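You operate a simulated robot arm through the tools that you are given. There is no shell and no other tool. Be economical: measure what you need, move in short steps, check, and stop when the job is done.

The job below is to be done with a simulated two-armed robot. You get a single attempt, and the scene is never put back.

Task
Hold the salsa tub, open it and tip the salsa over the chips.
Fine: one hand steadies the tub while the other pulls the lid; all of the salsa goes on the chips; stand the tub back and press the lid home while holding it. Set down upright: salsa tub.

The check looks at the end state, three seconds after you hand in, the way a careful person would. Anything else that was tipped, shoved, dropped, spilled or broken makes it a failure. Lids that push on must go on centred and level and be pressed home; caps that screw on are set level and turned clockwise until they are tight.

Robot
Two 7-joint arms with two-finger parallel grippers on one trunk, on a base that drives. Base frame: it is fixed to the floor where the robot stands at the start and does not move with it; the origin is under the middle of the robot, x ahead of it, y to its left, z up; the surface under the hand at the start is at about z = 0.9. Readings come in m, rad, newtons and seconds.
The left shoulder is at the start at [0.07, 0.163, 1.195], the right one opposite. With the tool pointing down near the work surface each hand reaches from about 0.4 to 0.88 m from the robot's upright axis, wherever it stands, measured 20 degrees to its own side. Places, roughly: hollow of the basket of chips [0.5, -0.1, 1]; salsa tub (8x8x10 cm) [0.5, 0.1, 0.9]. Payload 3.43 kg a hand.
The tool frame of a hand sits at the grasp point between the pads (the TCP): z along the fingers, y along the line on which they close. The tips reach 0.034 m beyond it. The gripper opens to 0.128 m. The fingers are 0.024 m wide and 0.012 m thick; the gripper's body (0.048 by 0.13 m) begins 0.096 m behind the TCP.
Orientation is that of the tool frame in the base frame, as a unit quaternion [x, y, z, w]. With the fingers straight down and closing along the base's y, the tool's x points along the base's -x, its y along +y and its z along -z.

Tools
- The arms move only by the tool step_arm. It takes "left_series", "right_series" or both (then of equal length, played together; a hand with none holds still); each is a list of rows, each a list of 7 numbers: the shift along the tool's x, y, z in m, then the turn, a rotation vector about the tool's x, y, z in rad, then the opening in per cent of the stroke, from 0 (shut) to 100 (fully open). In form: [[dx, dy, dz, ax, ay, az, gripper], ...]. A call has 1 to 10 rows; each row shifts and turns the commanded pose from where the row before left it, along the tool's axes as they then stand. Each row takes 0.2 s and may step no farther than 0.05 m and 0.15 rad from the row before; otherwise, or with a gripper value out of range, the whole call is refused. Where a pose cannot be reached the arm comes as near as it can. A force on the tool above 90 N (or 10 N above the force at the start of the call, whichever is more), or a blocked arm, ends the call early, and 0.2 s more pass. The fingers move at their own pace (about 0.153 m/s each) and stop on an object; they squeeze with about 32 N. The grip force told is the motor's: it shows also when the fingers shut on nothing. Time passes only in rows, and 0.2 s behind the last, so rows that do not move let the fingers close. It gives the time, the measured TCP pose, the force on the tool (base axes), the opening and the grip force at its end, in the units of the frame above (readings bear some noise), with the torque about the TCP (base axes, N m) and any sound that the robot's microphone picked up.
- Cameras (640 x 400 px; columns grow to the right, rows downward): "scene" is now at [0.1399, 0.0098, 1.4264]; the picture's right is [0.10, -0.99, 0.00], its down [-0.54, -0.06, -0.84] and it looks along [0.83, 0.09, -0.54] (base axes); focal length 247 px, centre (320, 200). "left" rides on the left gripper at [0.076, 0.011, -0.16] in its tool frame; the picture's right is [-0.15, 0.99, 0.00], its down [-0.88, -0.13, -0.46] and it looks along [-0.45, -0.07, 0.89] (tool axes); focal length 234 px, centre (320, 200). "right" rides on the right gripper at [0.076, -0.011, -0.16] in its tool frame; the picture's right is [0.15, 0.99, 0.00], its down [-0.88, 0.13, -0.46] and it looks along [-0.45, 0.07, 0.89] (tool axes); focal length 234 px, centre (320, 200). There is no depth. A picture from a camera that has moved, and an enlarged one, comes with that camera's place and axes in the base frame and with its lens.
- grab_frame(camera): a new picture of that camera. The clock stands still meanwhile.
- move_column(by): slides the trunk up (or, below 0, down) by that many m; the arms and the scene camera ride with it, the base frame stays. It gives what a move gives, with no picture.
- roll_base(legs): drives the robot by 1 to 6 legs, each [ahead, left, turn to the left] in m, m and rad, along the robot's own axes; the way and the turn of a leg run together, so that a leg with both is an arc; at most 1.5 m and 3.142 rad a leg. The arms and the cameras ride along, it lands a little off, and it stops where it bumps. It gives what a move gives.
- pan_tilt(pan, tilt): turns the head with the scene camera to pan (to the left, within 1.501 rad either way) and tilt (down, from -0.506 to 1.204), counted from straight ahead of the robot. It gives what a move gives.
- enlarge(camera, box): a new picture of the part [left, top, right, bottom] of that camera's present view, enlarged. The clock stands still meanwhile.
- job_done(): hands the job in; it is judged then, once.

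Go step by step. Nothing tells you exact positions but the pictures and the camera data: compare them with the known pose of the tool, close in by small moves and look again before you grip or let go. The budget is 120 turns and 108 pictures, counting those below and the enlarged ones. Unless the task says otherwise, let go and move clear before handing in, and close with one line.

The tools are called after ">>>" as a command line: name --argument value ..., lists and objects as JSON in quotes. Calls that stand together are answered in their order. step_arm: Moves the arms, as the interface text tells. Its arguments: {"type":"object","properties":{"left_series":{"type":"array"},"right_series":{"type":"array"}},"required":[]} The other tools are called the same way: move_column (by) slides the trunk up or down; roll_base (legs) drives the base; pan_tilt (pan, tilt) turns the head that bears the scene camera; grab_frame (camera) takes a picture; enlarge (camera, box) takes an enlarged picture of a part of a camera's view; job_done () hands the job in.

At the start:

```text
time_s: 0.0
left_tcp_pos: [0.5296, 0.2718, 1.3143]
left_orientation: [0.0, 1.0, 0.0, 0.0]
left_contact_force: [0.1, 0.5, -0.2]
left_ft_torque: [0.03, -0.01, -0.02]
left_gripper_width: 0.1278
left_gripper_force: 0.1
right_tcp_pos: [0.4297, -0.1014, 1.3114]
right_orientation: [0.0, 1.0, 0.0, 0.0]
right_contact_force: [-0.2, 0.5, -0.3]
right_ft_torque: [-0.02, 0.0, 0.01]
right_gripper_width: 0.1278
right_gripper_force: 0.1
trunk travel left (down, up): [-0.675, 0.265]
robot x, y, heading: [-0.0016, -0.0006, -0.004]
head pan, tilt: [0.105, 0.574]
```

scene: 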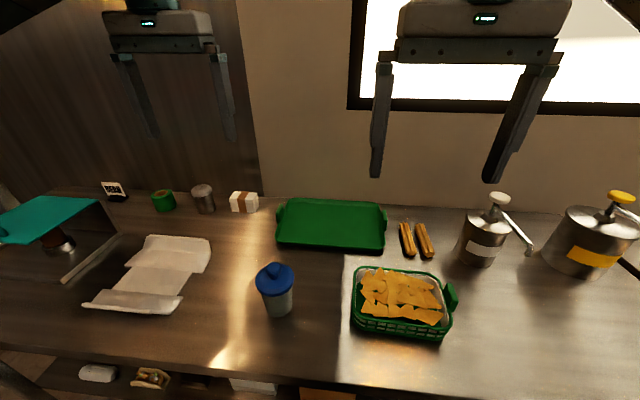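
right: 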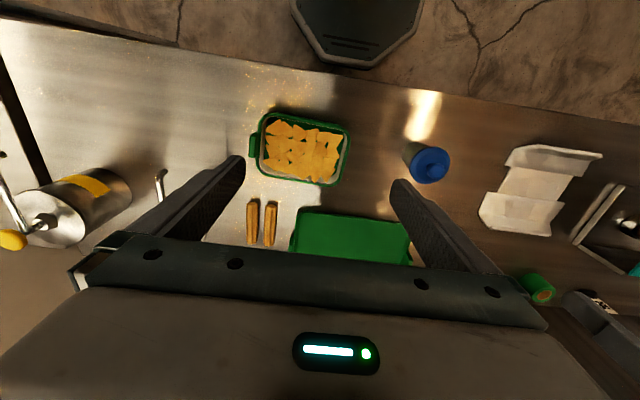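
left: 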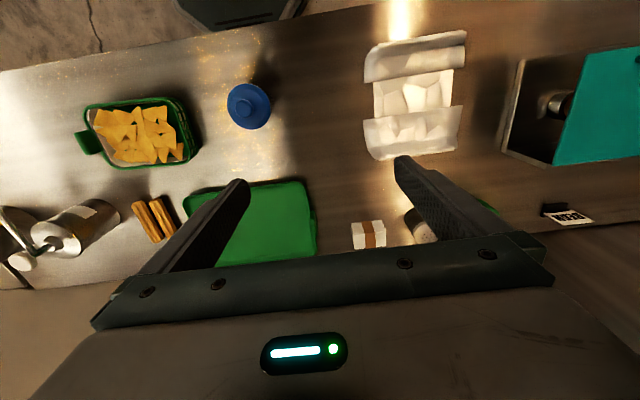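

I see the blue-lidded tub left of the basket of chips. I'll look at both more closely before moving.

>>> enlarge --camera "scene" --box '[220, 240, 340, 330]'

>>> enlarge --camera "scene" --box '[330, 240, 480, 350]'

>>> enlarge --camera "left" --box '[60, 60, 300, 200]'

```text
4.44 times, centred on (280, 285) of scene
camera zoom: at [0.1399, 0.0098, 1.4264], right [0.1, -0.99, 0.0], down [-0.54, -0.06, -0.84], along [0.83, 0.09, -0.54], focal length 1097 px, centre (498, -178)
```

zoom: 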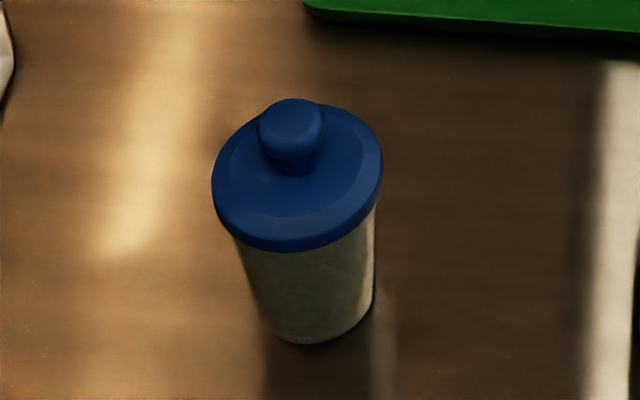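

```text
3.64 times, centred on (405, 295) of scene
camera zoom: at [0.1399, 0.0098, 1.4264], right [0.1, -0.99, 0.0], down [-0.54, -0.06, -0.84], along [0.83, 0.09, -0.54], focal length 897 px, centre (11, -146)
```

zoom: 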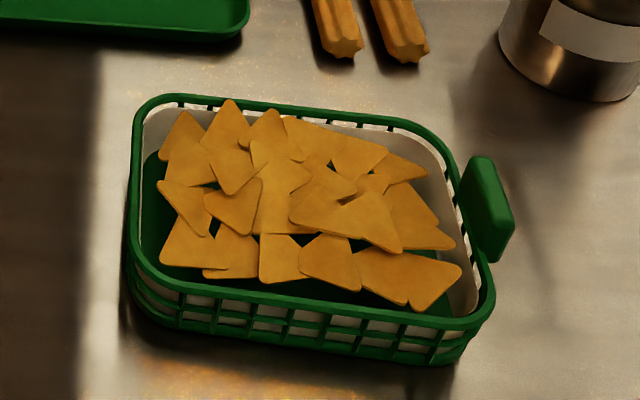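

```text
2.67 times, centred on (180, 130) of left
camera zoom: at [0.4538, 0.2839, 1.474], right [0.15, 0.99, 0.0], down [0.88, -0.13, 0.46], along [0.45, -0.07, -0.89], focal length 624 px, centre (693, 387)
```

zoom: 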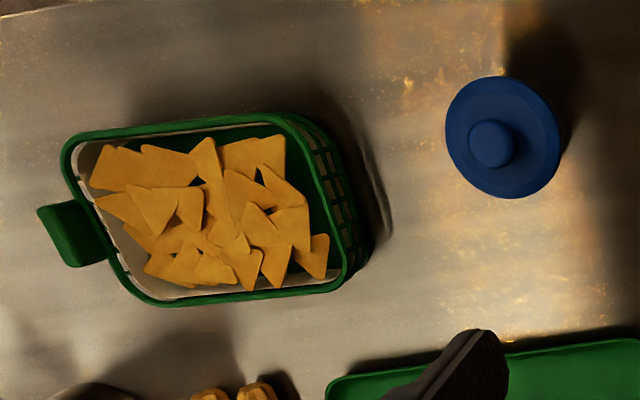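

The tub's axis is near (0.476, 0.141), its lid rim near z 1.0 and its knob near z 1.03. The left hand will take the body from the side, level and diagonal, and the right hand will pull the knob from above. First I'll turn the left hand high up.

>>> step_arm --left_series '[[0, 0, 0, 0.0977, 0.0405, -0.0977, 100], [0, 0, 0, 0.0977, 0.0405, -0.0977, 100], [0, 0, 0, 0.0977, 0.0405, -0.0977, 100], [0, 0, 0, 0.0977, 0.0405, -0.0977, 100], [0, 0, 0, 0.0977, 0.0405, -0.0977, 100], [0, 0, 0, 0.0977, 0.0405, -0.0977, 100], [0, 0, 0, 0.0977, 0.0405, -0.0977, 100], [0, 0, 0, 0.0977, 0.0405, -0.0977, 100], [0, 0, 0, 0.0977, 0.0405, -0.0977, 100]]'

```text
time_s: 2.0
left_tcp_pos: [0.5289, 0.2733, 1.3128]
left_orientation: [-0.41, 0.796, -0.411, -0.171]
left_contact_force: [0.2, -1.0, 1.1]
left_ft_torque: [-0.01, 0.01, 0.02]
left_gripper_width: 0.1282
left_gripper_force: 0.1
right_tcp_pos: [0.4296, -0.0996, 1.3108]
right_orientation: [0.0, 1.0, -0.001, 0.0]
right_contact_force: [0.1, 0.1, -0.3]
right_ft_torque: [0.01, -0.03, 0.03]
right_gripper_width: 0.1281
right_gripper_force: 0.0
trunk travel left (down, up): [-0.675, 0.265]
robot x, y, heading: [-0.0017, 0.0001, 0.001]
head pan, tilt: [0.105, 0.574]
```

The turn is going well, so I'll finish the second half.

>>> step_arm --left_series '[[0, 0, 0, 0.0977, 0.0405, -0.0977, 100], [0, 0, 0, 0.0977, 0.0405, -0.0977, 100], [0, 0, 0, 0.0977, 0.0405, -0.0977, 100], [0, 0, 0, 0.0977, 0.0405, -0.0977, 100], [0, 0, 0, 0.0977, 0.0405, -0.0977, 100], [0, 0, 0, 0.0977, 0.0405, -0.0977, 100], [0, 0, 0, 0.0977, 0.0405, -0.0977, 100], [0, 0, 0, 0.0977, 0.0405, -0.0977, 100], [0, 0, 0, 0.0977, 0.0405, -0.0977, 100]]'

```text
time_s: 4.0
left_tcp_pos: [0.5177, 0.2774, 1.3172]
left_orientation: [0.629, -0.318, 0.646, 0.293]
left_contact_force: [-0.5, -0.2, 4.3]
left_ft_torque: [0.4, 0.29, 0.12]
left_gripper_width: 0.1281
left_gripper_force: 0.0
left hand out of reach, approached as far as the arm can: row 9
right_tcp_pos: [0.4302, -0.0993, 1.3115]
right_orientation: [0.0, 1.0, 0.0, 0.001]
right_contact_force: [0.4, -0.4, 0.3]
right_ft_torque: [-0.03, 0.07, 0.0]
right_gripper_width: 0.128
right_gripper_force: 0.1
trunk travel left (down, up): [-0.675, 0.265]
robot x, y, heading: [0.0004, 0.001, -0.002]
head pan, tilt: [0.105, 0.574]
```

The left hand is level with its camera on top, pointing about 39° forward of −y, and a hair from its limit. That is good enough. I'll lower it to a pre-grasp behind the tub.

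>>> step_arm --left_series '[[0, 0.03, -0.02, 0, 0, 0, 100], [0, 0.03, -0.02, 0, 0, 0, 100], [-0.04, 0.02, -0.01, 0, 0, 0, 100], [-0.04, 0.02, -0.01, 0, 0, 0, 100], [-0.04, 0.018, -0.01, 0, 0, 0, 100], [-0.04, 0, 0, 0, 0, 0, 100], [-0.04, 0, 0, 0, 0, 0, 100]]'

>>> grab_frame --camera "left"

>>> grab_frame --camera "scene"

```text
time_s: 5.6
left_tcp_pos: [0.4457, 0.2815, 1.1182]
left_orientation: [0.64, -0.311, 0.645, 0.279]
left_contact_force: [-0.8, -0.1, -0.8]
left_ft_torque: [-0.07, 0.0, 0.0]
left_gripper_width: 0.1278
left_gripper_force: 0.2
left hand out of reach, approached as far as the arm can: row 1, 2, 5
right_tcp_pos: [0.4303, -0.0994, 1.3107]
right_orientation: [0.001, 1.0, 0.0, 0.0]
right_contact_force: [0.5, 0.4, 0.8]
right_ft_torque: [-0.02, -0.01, -0.01]
right_gripper_width: 0.128
right_gripper_force: 0.0
trunk travel left (down, up): [-0.675, 0.265]
robot x, y, heading: [0.0032, -0.002, 0.0]
head pan, tilt: [0.105, 0.574]
```

```text
101 pictures are left
camera left: at [0.3314, 0.3929, 1.1942], right [-0.75, -0.64, -0.19], down [-0.17, 0.46, -0.87], along [0.64, -0.61, -0.46], focal length 234 px, centre (320, 200)
```

left: 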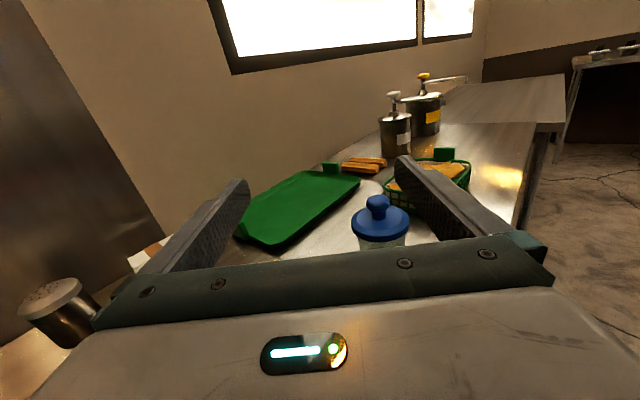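

```text
100 pictures are left
camera scene: at [0.1399, 0.0107, 1.4264], right [0.1, -0.99, 0.0], down [-0.54, -0.06, -0.84], along [0.83, 0.09, -0.54], focal length 247 px, centre (320, 200)
```

scene: 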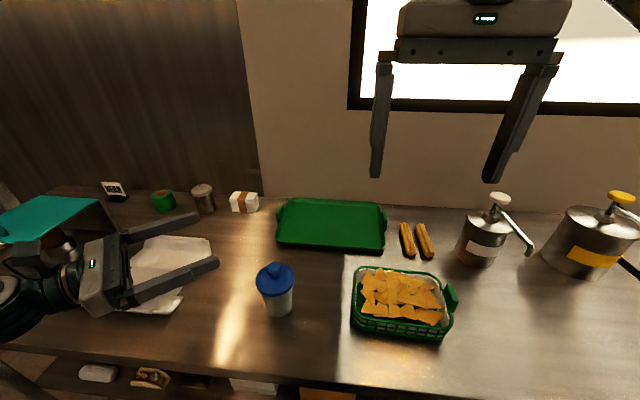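

The hand is at (0.446, 0.282, 1.118) and needs about 7 cm sideways and 17 cm down. I'll go on in steps.

>>> step_arm --left_series '[[-0.03, 0.02, 0, 0, 0, 0, 100], [-0.03, 0.02, 0, 0, 0, 0, 100], [-0.03, 0.015, 0, 0, 0, 0, 100], [-0.03, 0.014, -0.01, 0, 0, 0, 100], [-0.03, 0, -0.01, 0, 0, 0, 100]]'

>>> grab_frame --camera "left"

```text
time_s: 6.8
left_tcp_pos: [0.359, 0.3042, 1.0033]
left_orientation: [0.64, -0.312, 0.644, 0.28]
left_contact_force: [-1.3, 0.1, 0.2]
left_ft_torque: [-0.01, 0.0, 0.02]
left_gripper_width: 0.1278
left_gripper_force: 0.0
left hand out of reach, approached as far as the arm can: row 2, 3, 4, 5
right_tcp_pos: [0.4277, -0.0996, 1.3132]
right_orientation: [0.0, 1.0, 0.001, -0.001]
right_contact_force: [-0.5, -0.1, 0.3]
right_ft_torque: [-0.03, 0.01, -0.01]
right_gripper_width: 0.1279
right_gripper_force: 0.0
trunk travel left (down, up): [-0.675, 0.265]
robot x, y, heading: [-0.0028, -0.0001, -0.002]
head pan, tilt: [0.105, 0.574]
```

```text
99 pictures are left
camera left: at [0.2447, 0.4162, 1.0799], right [-0.75, -0.64, -0.19], down [-0.18, 0.47, -0.87], along [0.64, -0.61, -0.46], focal length 234 px, centre (320, 200)
```

left: 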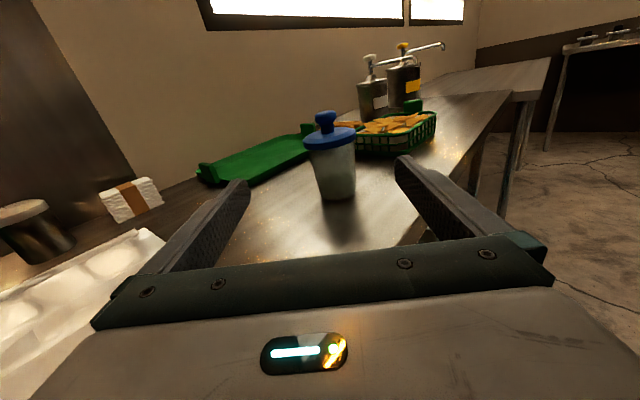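

The tub is nearly lined up, with 2 cm sideways and 6 cm down left. I'll move forward a little as I go down.

>>> step_arm --left_series '[[-0.01, 0.0, 0.025, 0, 0, 0, 100], [-0.02, 0.006, 0.015, 0, 0, 0, 100], [-0.02, 0.006, 0.0, 0, 0, 0, 100], [-0.01, 0.006, 0.0, 0, 0, 0, 100]]'

>>> grab_frame --camera "left"

>>> grab_frame --camera "scene"

```text
time_s: 7.8
left_tcp_pos: [0.342, 0.2974, 0.9987]
left_orientation: [0.64, -0.312, 0.644, 0.28]
left_contact_force: [-0.1, 0.2, 0.0]
left_ft_torque: [0.0, -0.05, 0.01]
left_gripper_width: 0.1278
left_gripper_force: 0.0
left hand out of reach, approached as far as the arm can: row 1, 2, 3, 4
right_tcp_pos: [0.4294, -0.1005, 1.3114]
right_orientation: [0.0, 1.0, 0.0, 0.0]
right_contact_force: [0.7, 0.1, -0.3]
right_ft_torque: [-0.01, 0.0, 0.02]
right_gripper_width: 0.1282
right_gripper_force: 0.1
trunk travel left (down, up): [-0.675, 0.265]
robot x, y, heading: [0.0005, 0.0044, 0.001]
head pan, tilt: [0.105, 0.574]
```

```text
98 pictures are left
camera left: at [0.2272, 0.4089, 1.076], right [-0.75, -0.64, -0.19], down [-0.18, 0.47, -0.87], along [0.64, -0.62, -0.46], focal length 234 px, centre (320, 200)
```

left: 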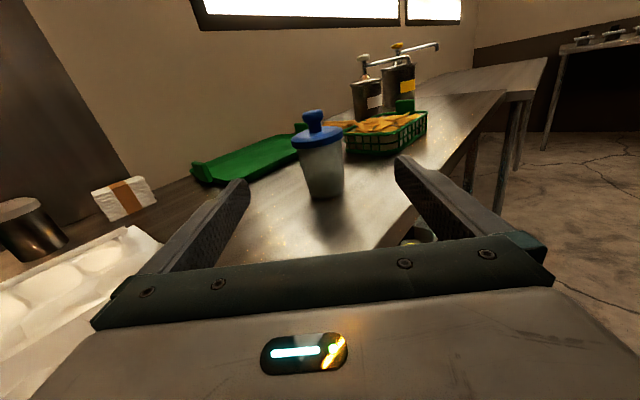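

```text
97 pictures are left
camera scene: at [0.1393, 0.0097, 1.4264], right [0.1, -0.99, 0.0], down [-0.54, -0.06, -0.84], along [0.83, 0.09, -0.54], focal length 247 px, centre (320, 200)
```

scene: 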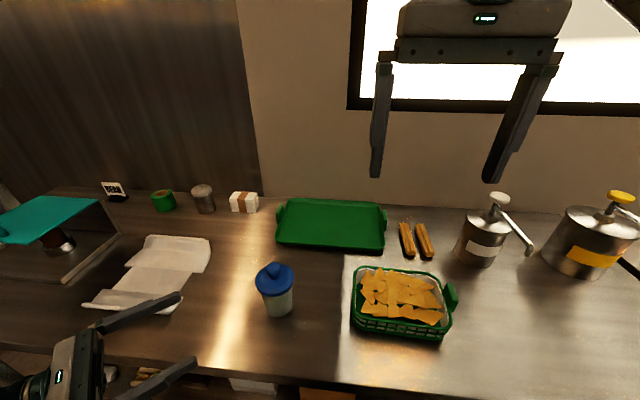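

The arm is folded against its near limit, so I'll back the base up 15 cm to give it room and then carry on.

>>> roll_base --legs '[[-0.15, 0, 0]]'

>>> step_arm --left_series '[[0, 0, 0.03, 0, 0, 0, 100], [0, 0, 0.03, 0, 0, 0, 100]]'

```text
time_s: 9.2
left_tcp_pos: [0.1913, 0.2972, 0.9972]
left_orientation: [0.641, -0.311, 0.644, 0.279]
left_contact_force: [0.5, 0.1, 0.9]
left_ft_torque: [-0.03, 0.01, 0.03]
left_gripper_width: 0.1279
left_gripper_force: 0.0
right_tcp_pos: [0.2793, -0.1011, 1.311]
right_orientation: [-0.001, 1.0, 0.0, -0.001]
right_contact_force: [-0.5, 0.3, 0.1]
right_ft_torque: [0.01, 0.01, 0.05]
right_gripper_width: 0.1282
right_gripper_force: 0.0
trunk travel left (down, up): [-0.675, 0.265]
robot x, y, heading: [-0.1489, 0.0034, 0.002]
head pan, tilt: [0.105, 0.574]
```

```text
time_s: 9.8
left_tcp_pos: [0.1863, 0.2841, 1.0085]
left_orientation: [0.64, -0.312, 0.645, 0.278]
left_contact_force: [-0.5, -0.2, -0.5]
left_ft_torque: [0.0, -0.01, 0.02]
left_gripper_width: 0.128
left_gripper_force: 0.0
left hand out of reach, approached as far as the arm can: row 1, 2
right_tcp_pos: [0.279, -0.1004, 1.311]
right_orientation: [-0.001, 1.0, 0.001, 0.001]
right_contact_force: [-0.5, -0.6, 0.5]
right_ft_torque: [0.0, -0.02, -0.01]
right_gripper_width: 0.1283
right_gripper_force: 0.0
trunk travel left (down, up): [-0.675, 0.265]
robot x, y, heading: [-0.1512, 0.0019, 0.0]
head pan, tilt: [0.105, 0.574]
```

The commanded pose has run ahead of the reachable one. I'll raise the command and shift it outward, back into reach.

>>> step_arm --left_series '[[0.04, 0, 0, 0, 0, 0, 100], [0.04, 0, 0, 0, 0, 0, 100], [0, -0.035, 0, 0, 0, 0, 100], [0, -0.035, 0, 0, 0, 0, 100], [0, -0.035, 0, 0, 0, 0, 100], [0, -0.035, 0, 0, 0, 0, 100], [0, -0.035, 0, 0, 0, 0, 100], [0, -0.035, 0, 0, 0, 0, 100]]'

```text
time_s: 11.6
left_tcp_pos: [0.3636, 0.4516, 1.0802]
left_orientation: [0.641, -0.311, 0.643, 0.28]
left_contact_force: [0.5, 0.4, 0.1]
left_ft_torque: [-0.02, -0.01, 0.0]
left_gripper_width: 0.1279
left_gripper_force: 0.1
left hand out of reach, approached as far as the arm can: row 1, 2
right_tcp_pos: [0.2803, -0.0992, 1.3116]
right_orientation: [0.0, 1.0, 0.0, -0.001]
right_contact_force: [-0.1, 0.1, 0.9]
right_ft_torque: [-0.01, 0.03, -0.03]
right_gripper_width: 0.1279
right_gripper_force: 0.0
trunk travel left (down, up): [-0.675, 0.265]
robot x, y, heading: [-0.1473, -0.003, 0.003]
head pan, tilt: [0.105, 0.574]
```

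It is back in reach. I'll move to the pre-grasp on the tub's line, 16 cm short of it.

>>> step_arm --left_series '[[0, 0.02, 0.03, 0, 0, 0, 100], [0, 0.02, 0.03, 0, 0, 0, 100], [-0.02, 0.02, 0.03, 0, 0, 0, 100], [-0.03, 0.02, 0.03, 0, 0, 0, 100], [-0.03, 0.02, 0.029, 0, 0, 0, 100], [-0.03, 0.018, 0, 0, 0, 0, 100], [-0.025, 0, 0, 0, 0, 0, 100]]'

>>> grab_frame --camera "left"

>>> grab_frame --camera "scene"

```text
time_s: 13.2
left_tcp_pos: [0.2711, 0.328, 1.0274]
left_orientation: [0.642, -0.313, 0.642, 0.279]
left_contact_force: [-0.8, 0.0, 0.6]
left_ft_torque: [-0.01, -0.02, -0.02]
left_gripper_width: 0.128
left_gripper_force: 0.0
left hand out of reach, approached as far as the arm can: row 1, 2, 3, 4, 5, 6, 7
right_tcp_pos: [0.2789, -0.099, 1.3114]
right_orientation: [-0.001, 1.0, 0.0, 0.0]
right_contact_force: [0.0, 0.3, 0.1]
right_ft_torque: [0.01, 0.01, 0.0]
right_gripper_width: 0.1281
right_gripper_force: 0.1
trunk travel left (down, up): [-0.675, 0.265]
robot x, y, heading: [-0.1494, -0.0008, 0.002]
head pan, tilt: [0.105, 0.574]
```

```text
96 pictures are left
camera left: at [0.157, 0.4395, 1.1062], right [-0.75, -0.64, -0.19], down [-0.18, 0.47, -0.87], along [0.64, -0.61, -0.46], focal length 234 px, centre (320, 200)
```

left: 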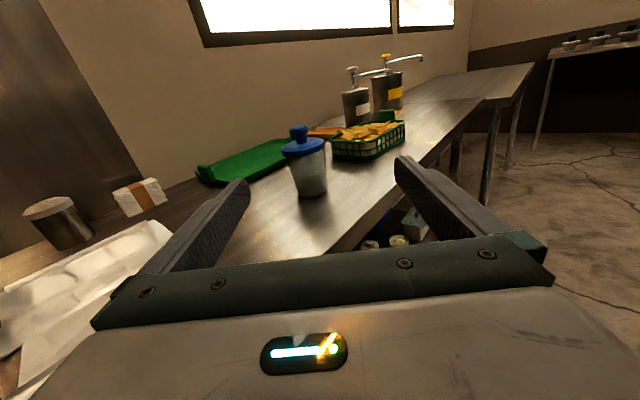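

```text
95 pictures are left
camera scene: at [-0.0108, 0.0102, 1.4264], right [0.11, -0.99, 0.0], down [-0.54, -0.06, -0.84], along [0.83, 0.09, -0.54], focal length 247 px, centre (320, 200)
```

scene: 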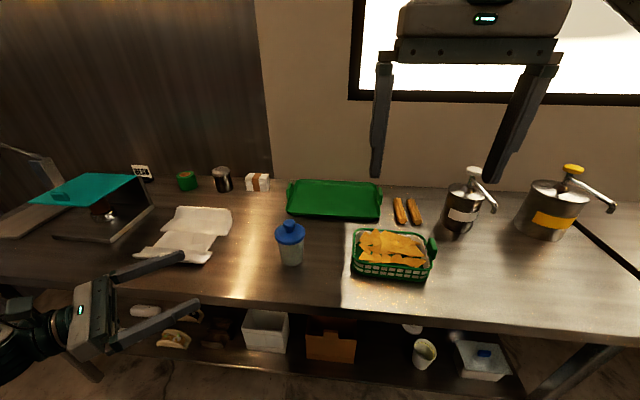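

This camera-up yaw sits at a joint limit. I'll turn the hand toward −y by about 20° and pitch it down about 20°, which is nearer its natural range, while moving outward and up.

>>> step_arm --left_series '[[0.03, -0.02, 0, -0.122, 0, 0, 100], [0.03, -0.02, 0, -0.122, 0, 0, 100], [0.02, -0.02, 0, -0.122, 0, 0, 100], [0.02, -0.02, 0, 0, -0.117, 0, 100], [0.02, 0, 0, 0, -0.117, 0, 100], [0, 0, 0, 0, -0.117, 0, 100], [0, 0, 0, 0, 0, 0, 100]]'

```text
time_s: 14.8
left_tcp_pos: [0.3201, 0.3659, 1.1595]
left_orientation: [0.671, -0.485, 0.466, 0.311]
left_contact_force: [0.6, -0.5, -0.3]
left_ft_torque: [-0.01, 0.03, 0.03]
left_gripper_width: 0.1279
left_gripper_force: 0.1
left hand out of reach, approached as far as the arm can: row 3
right_tcp_pos: [0.2789, -0.1004, 1.311]
right_orientation: [-0.001, 1.0, 0.0, -0.001]
right_contact_force: [-0.9, -0.5, 0.1]
right_ft_torque: [0.01, 0.03, 0.03]
right_gripper_width: 0.1279
right_gripper_force: 0.0
trunk travel left (down, up): [-0.675, 0.265]
robot x, y, heading: [-0.15, -0.0017, 0.003]
head pan, tilt: [0.105, 0.574]
```

The orientation is now in reach. I'll move to the pre-grasp 16 cm back along the tool axis.

>>> step_arm --left_series '[[-0.019, -0.0105, 0.0283, 0, 0, 0, 100], [-0.019, -0.0105, 0.0283, 0, 0, 0, 100], [-0.019, -0.0105, 0.0283, 0, 0, 0, 100], [-0.019, -0.0105, 0.0283, 0, 0, 0, 100], [-0.019, -0.0105, 0.0283, 0, 0, 0, 100], [-0.018, -0.0105, 0.0283, 0, 0, 0, 100], [0, 0, 0, 0, 0, 0, 100]]'

>>> grab_frame --camera "left"

>>> grab_frame --camera "scene"

```text
time_s: 16.4
left_tcp_pos: [0.426, 0.2801, 0.994]
left_orientation: [0.671, -0.486, 0.466, 0.311]
left_contact_force: [-0.6, 1.2, 0.4]
left_ft_torque: [0.06, 0.02, 0.03]
left_gripper_width: 0.1279
left_gripper_force: 0.1
right_tcp_pos: [0.2788, -0.1001, 1.3109]
right_orientation: [-0.001, 1.0, 0.0, 0.0]
right_contact_force: [0.3, -0.5, 1.2]
right_ft_torque: [0.01, 0.0, -0.01]
right_gripper_width: 0.1281
right_gripper_force: 0.0
trunk travel left (down, up): [-0.675, 0.265]
robot x, y, heading: [-0.148, 0.0016, -0.0]
head pan, tilt: [0.105, 0.574]
```

```text
94 pictures are left
camera left: at [0.3705, 0.3886, 1.1236], right [-0.94, -0.28, -0.17], down [-0.11, 0.76, -0.64], along [0.31, -0.59, -0.75], focal length 234 px, centre (320, 200)
```

left: 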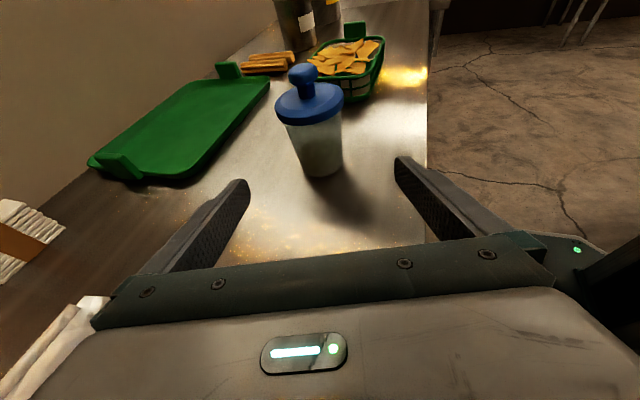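

```text
93 pictures are left
camera scene: at [-0.0114, 0.01, 1.4265], right [0.11, -0.99, 0.0], down [-0.54, -0.06, -0.84], along [0.83, 0.09, -0.54], focal length 247 px, centre (320, 200)
```

scene: 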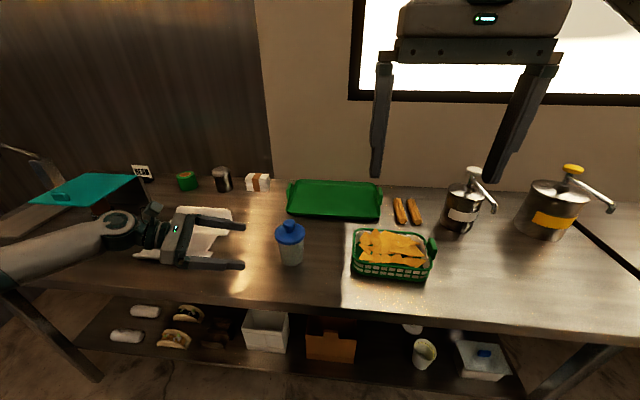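

The tub base checks out at (0.478, 0.147), on line with the hand. I'll slide in with the fingers open.

>>> step_arm --left_series '[[0, 0, 0.03, 0, 0, 0, 100], [0, 0, 0.03, 0, 0, 0, 100], [0, 0, 0.03, 0, 0, 0, 100], [0, 0, 0.03, 0, 0, 0, 100], [0, 0, 0.03, 0, 0, 0, 100], [0, 0, 0, 0, 0, 0, 100]]'

>>> grab_frame --camera "left"

>>> enlarge --camera "scene" --box '[160, 180, 340, 290]'

```text
time_s: 17.8
left_tcp_pos: [0.4737, 0.1476, 0.9379]
left_orientation: [0.67, -0.486, 0.466, 0.313]
left_contact_force: [0.3, -0.1, -0.5]
left_ft_torque: [-0.04, 0.0, -0.03]
left_gripper_width: 0.128
left_gripper_force: 0.0
right_tcp_pos: [0.2787, -0.0998, 1.3106]
right_orientation: [0.0, 1.0, 0.0, -0.001]
right_contact_force: [1.0, 0.2, -0.5]
right_ft_torque: [-0.04, -0.01, -0.01]
right_gripper_width: 0.128
right_gripper_force: 0.1
trunk travel left (down, up): [-0.675, 0.265]
robot x, y, heading: [-0.1458, 0.0014, 0.002]
head pan, tilt: [0.105, 0.574]
```

```text
92 pictures are left
camera left: at [0.4177, 0.2571, 1.0664], right [-0.94, -0.28, -0.17], down [-0.11, 0.76, -0.64], along [0.31, -0.59, -0.75], focal length 234 px, centre (320, 200)
```

left: 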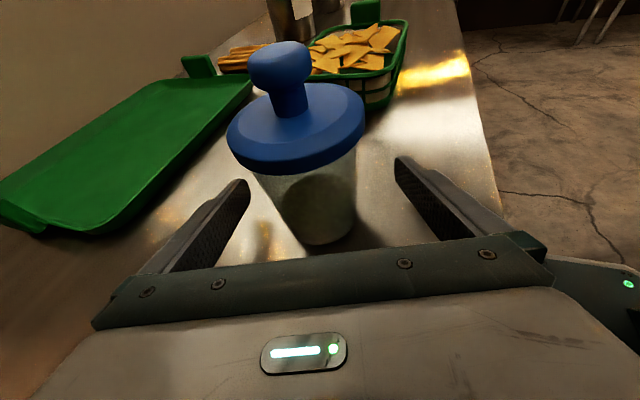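

```text
3.56 times, centred on (250, 235) of scene
camera zoom: at [-0.011, 0.0104, 1.4264], right [0.11, -0.99, 0.0], down [-0.54, -0.06, -0.84], along [0.83, 0.09, -0.54], focal length 877 px, centre (569, 76)
```

zoom: 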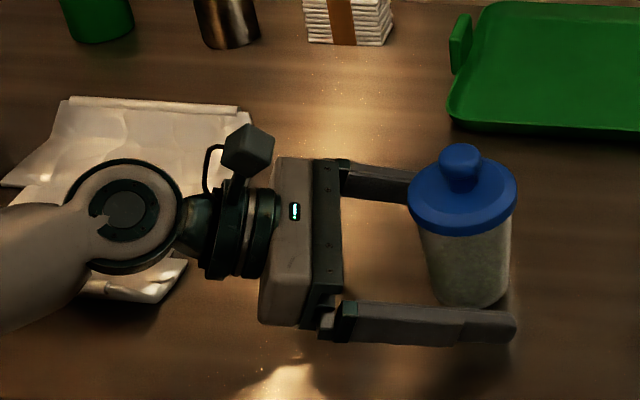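

The tub is centred between the fingers below the lid. I'll close the left gripper gently.

>>> step_arm --left_series '[[0, -0.002, 0, 0, 0, 0, 80], [0, 0, 0, 0, 0, 0, 62], [0, 0, 0, 0, 0, 0, 50], [0, 0, 0, 0, 0, 0, 40], [0, 0, 0, 0, 0, 0, 20], [0, 0, 0, 0, 0, 0, 0]]'

>>> grab_frame --camera "left"

>>> enlarge --camera "scene" --box '[230, 200, 330, 280]'

```text
time_s: 19.2
left_tcp_pos: [0.4736, 0.1495, 0.9364]
left_orientation: [0.671, -0.486, 0.466, 0.312]
left_contact_force: [-0.4, -0.3, 0.2]
left_ft_torque: [0.0, 0.01, -0.03]
left_gripper_width: 0.0688
left_gripper_force: 32.3
right_tcp_pos: [0.2791, -0.1005, 1.311]
right_orientation: [-0.001, 1.0, 0.0, 0.001]
right_contact_force: [0.5, 0.4, 0.2]
right_ft_torque: [0.01, 0.03, 0.0]
right_gripper_width: 0.128
right_gripper_force: 0.0
trunk travel left (down, up): [-0.675, 0.265]
robot x, y, heading: [-0.152, -0.0036, 0.0]
head pan, tilt: [0.105, 0.574]
```

```text
90 pictures are left
camera left: at [0.4198, 0.2574, 1.0666], right [-0.95, -0.28, -0.17], down [-0.11, 0.76, -0.64], along [0.31, -0.59, -0.75], focal length 234 px, centre (320, 200)
```

left: 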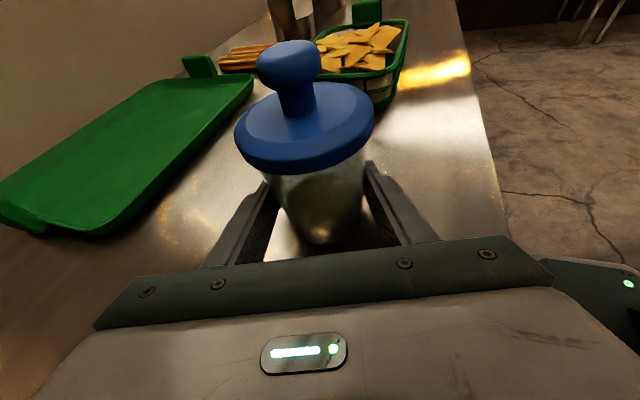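

```text
5.00 times, centred on (280, 240) of scene
camera zoom: at [-0.0105, 0.0099, 1.4264], right [0.11, -0.99, 0.0], down [-0.54, -0.06, -0.84], along [0.83, 0.09, -0.54], focal length 1234 px, centre (520, 0)
```

zoom: 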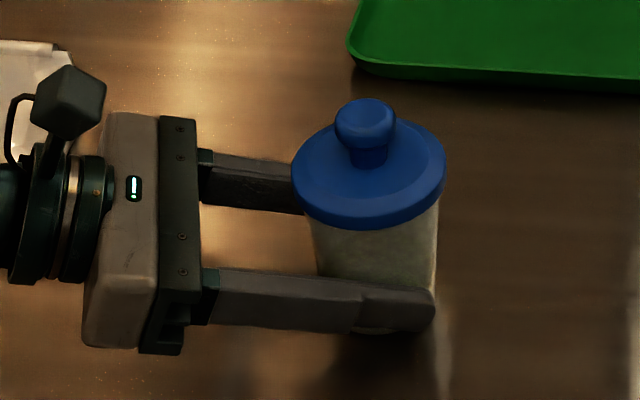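

The left hand holds the tub (6.9 cm wide, 32 N). The knob cap triangulates to (0.476, 0.143, 1.028), so I'll bring the right hand above it.

>>> step_arm --right_series '[[-0.0246, 0.0304, 0.0201, 0, 0, 0, 60], [-0.0246, 0.0304, 0.0201, 0, 0, 0, 60], [-0.0246, 0.0304, 0.0201, 0, 0, 0, 60], [-0.0246, 0.0304, 0.0201, 0, 0, 0, 60], [-0.0246, 0.0304, 0.0201, 0, 0, 0, 60], [-0.0246, 0.0304, 0.0201, 0, 0, 0, 60], [-0.0246, 0.0304, 0.0201, 0, 0, 0, 60], [-0.0246, 0.0304, 0.0201, 0, 0, 0, 60], [0, 0, 0, 0, 0, 0, 60]]'

>>> grab_frame --camera "right"

>>> grab_frame --camera "left"

```text
time_s: 21.2
left_tcp_pos: [0.4752, 0.1485, 0.9382]
left_orientation: [0.671, -0.486, 0.466, 0.311]
left_contact_force: [-0.3, 0.3, 0.7]
left_ft_torque: [0.02, 0.01, 0.01]
left_gripper_width: 0.0671
left_gripper_force: 32.2
right_tcp_pos: [0.4744, 0.1414, 1.1499]
right_orientation: [-0.001, 1.0, 0.001, 0.0]
right_contact_force: [-0.2, -0.6, -0.3]
right_ft_torque: [-0.02, 0.0, 0.03]
right_gripper_width: 0.0767
right_gripper_force: 0.1
trunk travel left (down, up): [-0.675, 0.265]
robot x, y, heading: [-0.1513, -0.0043, 0.001]
head pan, tilt: [0.105, 0.574]
```

```text
88 pictures are left
camera right: at [0.3998, 0.1319, 1.3092], right [-0.15, 0.99, 0.0], down [0.88, 0.13, 0.46], along [0.45, 0.07, -0.89], focal length 234 px, centre (320, 200)
```

right: 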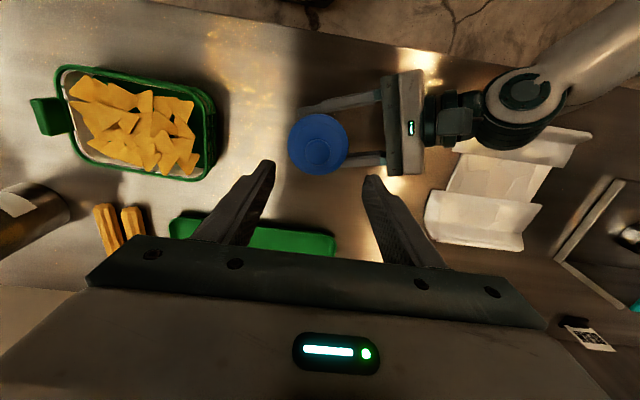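

```text
87 pictures are left
camera left: at [0.4197, 0.2567, 1.0668], right [-0.95, -0.28, -0.17], down [-0.11, 0.76, -0.64], along [0.31, -0.59, -0.75], focal length 234 px, centre (320, 200)
```

left: 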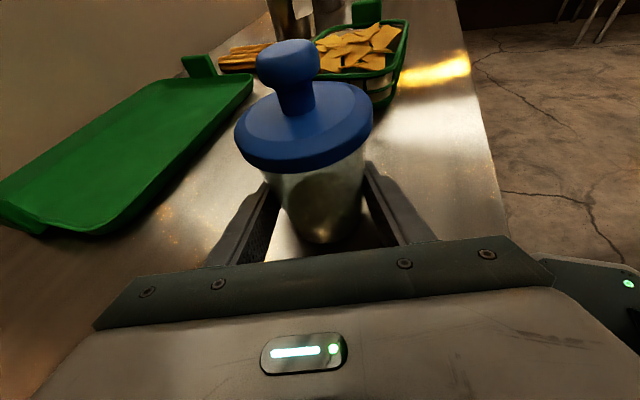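

The right camera puts the knob at (0.478, 0.144), which agrees. I'll lower straight down over it.

>>> step_arm --right_series '[[-0.0026, 0.002, 0.03, 0, 0, 0, 60], [0, 0, 0.03, 0, 0, 0, 60], [0, 0, 0.025, 0, 0, 0, 60], [0, 0, 0.018, 0, 0, 0, 60], [0, 0, 0, 0, 0, 0, 60]]'

>>> grab_frame --camera "left"

>>> enlarge --camera "scene" --box '[230, 200, 330, 280]'

```text
time_s: 22.4
left_tcp_pos: [0.4744, 0.1493, 0.9379]
left_orientation: [0.671, -0.486, 0.466, 0.312]
left_contact_force: [0.0, -0.9, -0.8]
left_ft_torque: [-0.01, -0.03, -0.01]
left_gripper_width: 0.0673
left_gripper_force: 31.9
right_tcp_pos: [0.4773, 0.1462, 1.046]
right_orientation: [-0.001, 1.0, 0.0, 0.001]
right_contact_force: [0.1, 0.3, 0.4]
right_ft_torque: [-0.01, 0.0, 0.0]
right_gripper_width: 0.0767
right_gripper_force: 0.0
trunk travel left (down, up): [-0.675, 0.265]
robot x, y, heading: [-0.1495, 0.0013, 0.004]
head pan, tilt: [0.105, 0.574]
```

```text
86 pictures are left
camera left: at [0.4198, 0.2576, 1.0666], right [-0.95, -0.28, -0.17], down [-0.11, 0.76, -0.64], along [0.31, -0.59, -0.75], focal length 234 px, centre (320, 200)
```

left: 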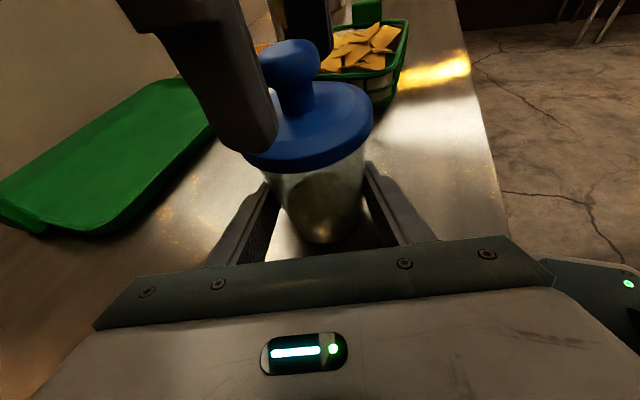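

```text
5.00 times, centred on (280, 240) of scene
camera zoom: at [-0.0105, 0.0101, 1.4264], right [0.11, -0.99, 0.0], down [-0.54, -0.06, -0.84], along [0.83, 0.09, -0.54], focal length 1234 px, centre (520, 0)
```

zoom: 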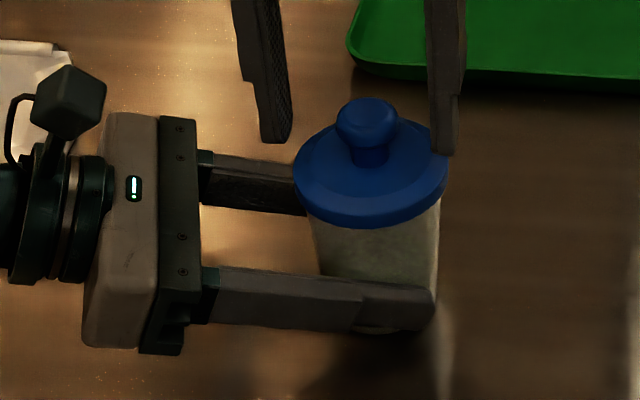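

The fingertips straddle the knob just above the lid. I'll close the right gripper on the knob.

>>> step_arm --right_series '[[0, -0.002, 0, 0, 0, 0, 45], [0, 0, 0, 0, 0, 0, 30], [0, 0, 0, 0, 0, 0, 20], [0, 0, 0, 0, 0, 0, 0], [0, 0, 0, 0, 0, 0, 0]]'

>>> enlarge --camera "scene" --box '[230, 200, 330, 280]'

>>> grab_frame --camera "left"

```text
time_s: 23.6
left_tcp_pos: [0.4756, 0.1486, 0.9373]
left_orientation: [0.671, -0.485, 0.466, 0.311]
left_contact_force: [0.1, -0.1, 0.4]
left_ft_torque: [-0.01, 0.01, 0.04]
left_gripper_width: 0.067
left_gripper_force: 32.4
right_tcp_pos: [0.478, 0.1425, 1.046]
right_orientation: [-0.001, 1.0, 0.0, 0.0]
right_contact_force: [0.2, 0.0, -0.4]
right_ft_torque: [-0.04, 0.02, 0.04]
right_gripper_width: 0.0285
right_gripper_force: 32.0
trunk travel left (down, up): [-0.675, 0.265]
robot x, y, heading: [-0.1514, 0.0009, 0.005]
head pan, tilt: [0.105, 0.574]
heard: snap
```

```text
5.00 times, centred on (280, 240) of scene
camera zoom: at [-0.0104, 0.01, 1.4264], right [0.11, -0.99, 0.0], down [-0.54, -0.06, -0.84], along [0.83, 0.09, -0.54], focal length 1234 px, centre (520, 0)
```

zoom: 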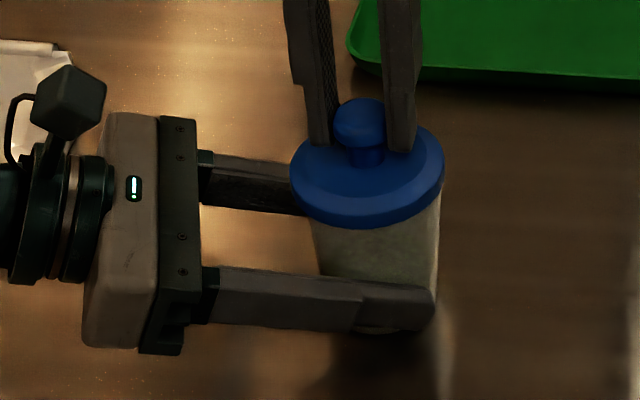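

```text
83 pictures are left
camera left: at [0.4199, 0.2575, 1.0665], right [-0.95, -0.28, -0.17], down [-0.11, 0.76, -0.64], along [0.31, -0.59, -0.75], focal length 234 px, centre (320, 200)
```

left: 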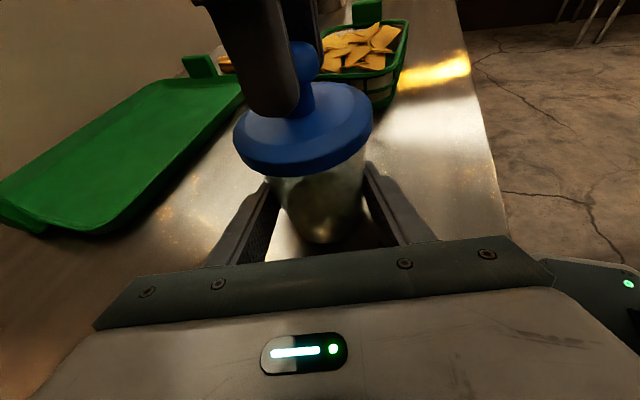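

The knob is held and a snap sounded, so the seal is likely loosened. I'll pull straight up slowly.

>>> step_arm --right_series '[[0, 0, -0.004, 0, 0, 0, 0], [0, 0, -0.006, 0, 0, 0, 0], [0, 0, -0.01, 0, 0, 0, 0], [0, 0, -0.02, 0, 0, 0, 0], [0, 0, -0.02, 0, 0, 0, 0]]'

>>> enlarge --camera "scene" --box '[230, 180, 330, 280]'

>>> grab_frame --camera "left"

```text
time_s: 24.8
left_tcp_pos: [0.4754, 0.1497, 0.9366]
left_orientation: [0.671, -0.485, 0.466, 0.311]
left_contact_force: [0.5, -0.1, -0.2]
left_ft_torque: [-0.01, 0.04, -0.04]
left_gripper_width: 0.0671
left_gripper_force: 31.9
right_tcp_pos: [0.4785, 0.1451, 1.1087]
right_orientation: [-0.001, 1.0, -0.001, -0.001]
right_contact_force: [0.3, 0.5, -0.7]
right_ft_torque: [-0.04, -0.02, -0.02]
right_gripper_width: 0.0286
right_gripper_force: 32.5
trunk travel left (down, up): [-0.675, 0.265]
robot x, y, heading: [-0.1516, 0.0008, 0.005]
head pan, tilt: [0.105, 0.574]
```

```text
4.00 times, centred on (280, 230) of scene
camera zoom: at [-0.0108, 0.0102, 1.4264], right [0.11, -0.99, 0.0], down [-0.54, -0.06, -0.84], along [0.83, 0.09, -0.54], focal length 987 px, centre (480, 80)
```

zoom: 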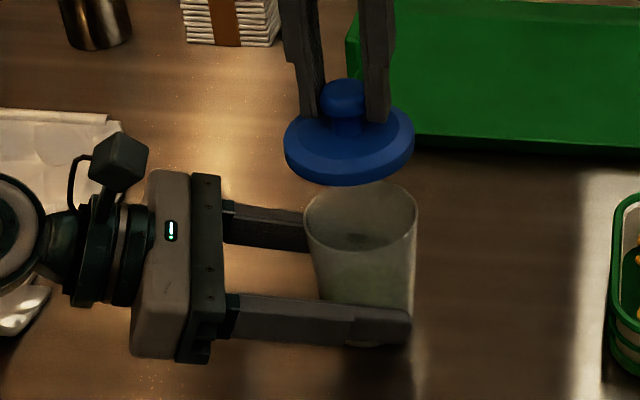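

```text
81 pictures are left
camera left: at [0.4196, 0.2577, 1.0667], right [-0.95, -0.28, -0.17], down [-0.11, 0.76, -0.64], along [0.31, -0.59, -0.75], focal length 234 px, centre (320, 200)
```

left: 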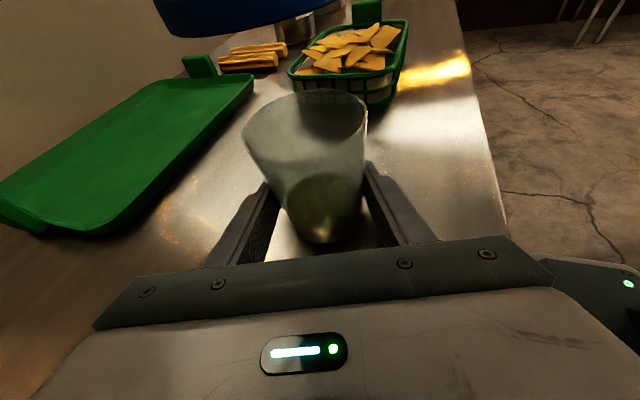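

The lid is off, held level by its knob, and the tub is upright in the left hand. I'll carry the lid up and to the right, clear of the basket.

>>> step_arm --right_series '[[0, 0, -0.045, 0, 0, 0, 0], [0, 0, -0.045, 0, 0, 0, 0], [0, 0, -0.045, 0, 0, 0, 0], [0, 0, -0.045, 0, 0, 0, 0], [0.017, -0.045, 0, 0, 0, 0, 0], [0.017, -0.045, 0, 0, 0, 0, 0], [0.017, -0.045, 0, 0, 0, 0, 0], [0.017, -0.045, 0, 0, 0, 0, 0], [0.017, -0.045, 0, 0, 0, 0, 0], [0.017, -0.045, 0, 0, 0, 0, 0]]'

>>> step_arm --right_series '[[0.017, -0.045, 0, 0, 0, 0, 0], [0.017, -0.045, 0, 0, 0, 0, 0], [0.017, -0.045, 0, 0, 0, 0, 0], [0.017, -0.045, 0, 0, 0, 0, 0], [0.017, -0.045, 0, 0, 0, 0, 0], [0.017, -0.045, 0, 0, 0, 0, 0]]'

>>> grab_frame --camera "scene"

>>> grab_frame --camera "right"

```text
time_s: 27.0
left_tcp_pos: [0.4742, 0.1471, 0.9388]
left_orientation: [0.671, -0.486, 0.466, 0.311]
left_contact_force: [-0.2, -0.3, -0.8]
left_ft_torque: [0.03, -0.03, 0.0]
left_gripper_width: 0.0666
left_gripper_force: 31.8
right_tcp_pos: [0.3731, -0.1298, 1.2859]
right_orientation: [-0.002, 1.0, 0.001, 0.0]
right_contact_force: [-1.0, -0.5, -1.0]
right_ft_torque: [0.08, -0.02, 0.01]
right_gripper_width: 0.0285
right_gripper_force: 32.2
trunk travel left (down, up): [-0.675, 0.265]
robot x, y, heading: [-0.152, 0.0002, -0.004]
head pan, tilt: [0.105, 0.574]
```

```text
time_s: 28.4
left_tcp_pos: [0.4738, 0.1475, 0.9381]
left_orientation: [0.671, -0.486, 0.466, 0.31]
left_contact_force: [-0.2, -0.1, -0.4]
left_ft_torque: [0.05, 0.02, 0.03]
left_gripper_width: 0.067
left_gripper_force: 32.0
right_tcp_pos: [0.2728, -0.4009, 1.2891]
right_orientation: [-0.002, 1.0, 0.001, 0.001]
right_contact_force: [-0.5, -0.8, 0.1]
right_ft_torque: [-0.01, -0.05, 0.0]
right_gripper_width: 0.0287
right_gripper_force: 32.6
trunk travel left (down, up): [-0.675, 0.265]
robot x, y, heading: [-0.148, -0.0012, 0.007]
head pan, tilt: [0.105, 0.574]
```

```text
80 pictures are left
camera scene: at [-0.0128, 0.0082, 1.4266], right [0.11, -0.99, 0.0], down [-0.54, -0.06, -0.84], along [0.84, 0.09, -0.54], focal length 247 px, centre (320, 200)
```

scene: 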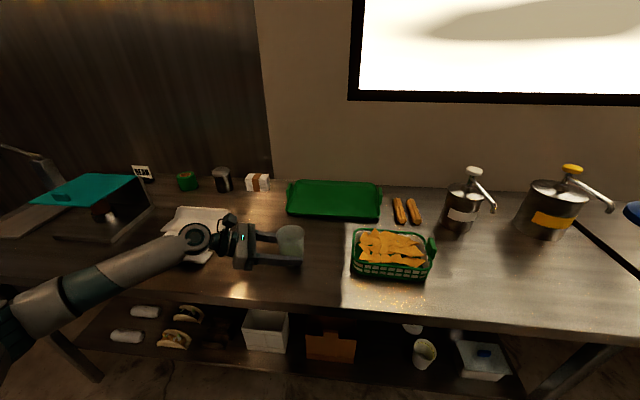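

```text
79 pictures are left
camera right: at [0.1982, -0.4115, 1.4481], right [-0.15, 0.99, 0.0], down [0.88, 0.13, 0.46], along [0.45, 0.07, -0.89], focal length 234 px, centre (320, 200)
```

right: 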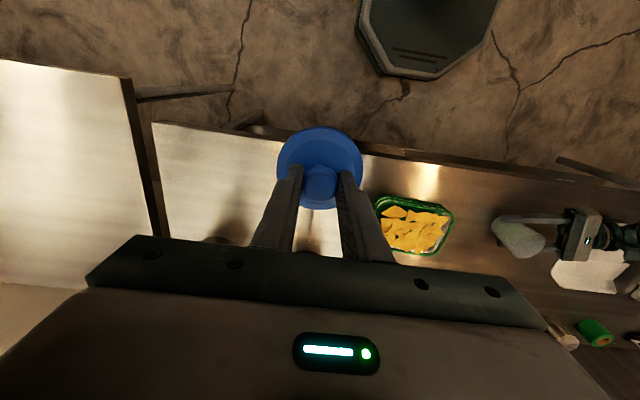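

The basket rim is centred near (0.492, −0.127), z about 0.95. I'll lift the tub straight up first.

>>> step_arm --left_series '[[0.0139, -0.0005, -0.0056, 0, 0, 0, 0], [0.0278, -0.001, -0.0111, 0, 0, 0, 0], [0.0278, -0.001, -0.0111, 0, 0, 0, 0], [0.0278, -0.001, -0.0111, 0, 0, 0, 0], [0.0278, -0.001, -0.0111, 0, 0, 0, 0], [0.0278, -0.001, -0.0111, 0, 0, 0, 0], [0, 0, 0, 0, 0, 0, 0]]'

>>> grab_frame --camera "left"

>>> enlarge --camera "scene" --box '[220, 170, 350, 280]'

```text
time_s: 30.0
left_tcp_pos: [0.475, 0.1507, 1.1009]
left_orientation: [0.671, -0.485, 0.466, 0.311]
left_contact_force: [-0.7, 0.3, -0.8]
left_ft_torque: [0.01, 0.02, 0.02]
left_gripper_width: 0.0669
left_gripper_force: 31.8
right_tcp_pos: [0.2765, -0.3994, 1.2892]
right_orientation: [-0.001, 1.0, 0.0, 0.0]
right_contact_force: [0.5, 0.2, -0.4]
right_ft_torque: [0.01, 0.01, -0.02]
right_gripper_width: 0.0287
right_gripper_force: 31.5
trunk travel left (down, up): [-0.675, 0.265]
robot x, y, heading: [-0.154, 0.0034, 0.003]
head pan, tilt: [0.105, 0.574]
```

```text
78 pictures are left
camera left: at [0.4203, 0.2587, 1.2308], right [-0.95, -0.28, -0.17], down [-0.11, 0.76, -0.64], along [0.31, -0.59, -0.75], focal length 234 px, centre (320, 200)
```

left: 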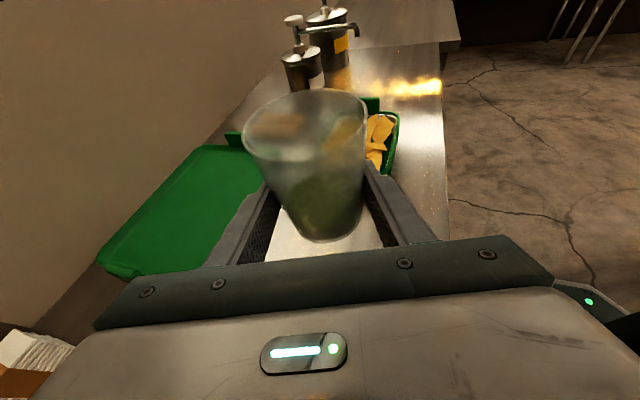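

```text
3.64 times, centred on (285, 225) of scene
camera zoom: at [-0.0104, 0.01, 1.4264], right [0.11, -0.99, 0.0], down [-0.54, -0.06, -0.84], along [0.83, 0.09, -0.54], focal length 897 px, centre (447, 109)
```

zoom: 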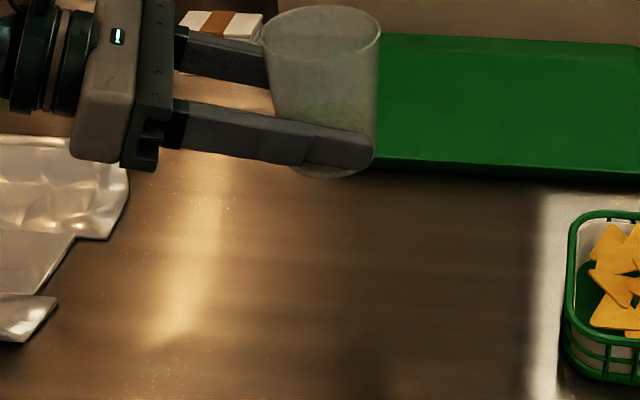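

The tub is lifted and upright. I'll carry it over the back half of the basket.

>>> step_arm --left_series '[[0.0062, 0.0012, 0.0153, 0, 0, 0, 0], [0.0124, 0.0024, 0.0306, 0, 0, 0, 0], [0.0124, 0.0024, 0.0306, 0, 0, 0, 0], [0.0124, 0.0024, 0.0306, 0, 0, 0, 0], [0.0124, 0.0024, 0.0306, 0, 0, 0, 0], [0.0124, 0.0024, 0.0306, 0, 0, 0, 0], [0.0124, 0.0024, 0.0306, 0, 0, 0, 0], [0.0124, 0.0024, 0.0306, 0, 0, 0, 0], [0.0062, 0.0012, 0.0153, 0, 0, 0, 0], [0, 0, 0, 0, 0, 0, 0]]'

>>> grab_frame --camera "left"

>>> grab_frame --camera "scene"

```text
time_s: 32.2
left_tcp_pos: [0.5442, -0.1064, 1.1025]
left_orientation: [0.671, -0.485, 0.466, 0.312]
left_contact_force: [-0.6, 0.2, -0.3]
left_ft_torque: [0.03, 0.0, 0.01]
left_gripper_width: 0.067
left_gripper_force: 32.2
right_tcp_pos: [0.2759, -0.3989, 1.2888]
right_orientation: [-0.001, 1.0, 0.0, 0.0]
right_contact_force: [0.0, 0.2, 0.1]
right_ft_torque: [0.01, 0.01, 0.0]
right_gripper_width: 0.0286
right_gripper_force: 32.1
trunk travel left (down, up): [-0.675, 0.265]
robot x, y, heading: [-0.1541, 0.0026, 0.002]
head pan, tilt: [0.105, 0.574]
```

```text
76 pictures are left
camera left: at [0.4888, 0.002, 1.2316], right [-0.95, -0.28, -0.17], down [-0.11, 0.76, -0.64], along [0.31, -0.59, -0.75], focal length 234 px, centre (320, 200)
```

left: 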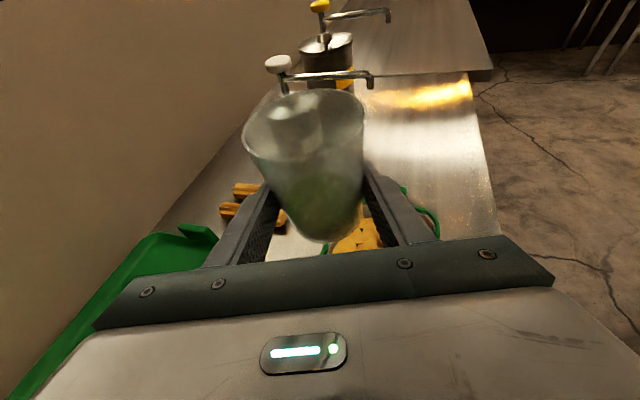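

```text
75 pictures are left
camera scene: at [-0.0105, 0.0101, 1.4264], right [0.11, -0.99, 0.0], down [-0.54, -0.06, -0.84], along [0.83, 0.09, -0.54], focal length 247 px, centre (320, 200)
```

scene: 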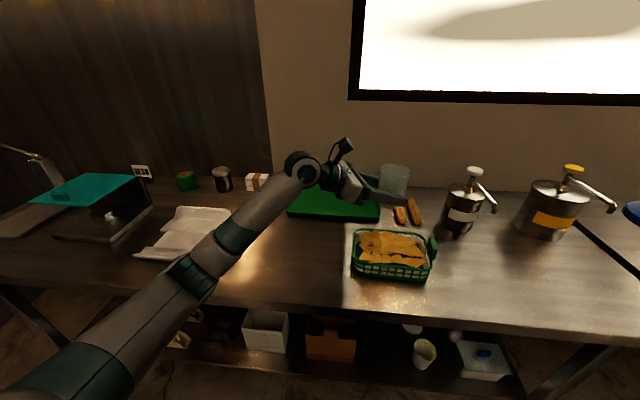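

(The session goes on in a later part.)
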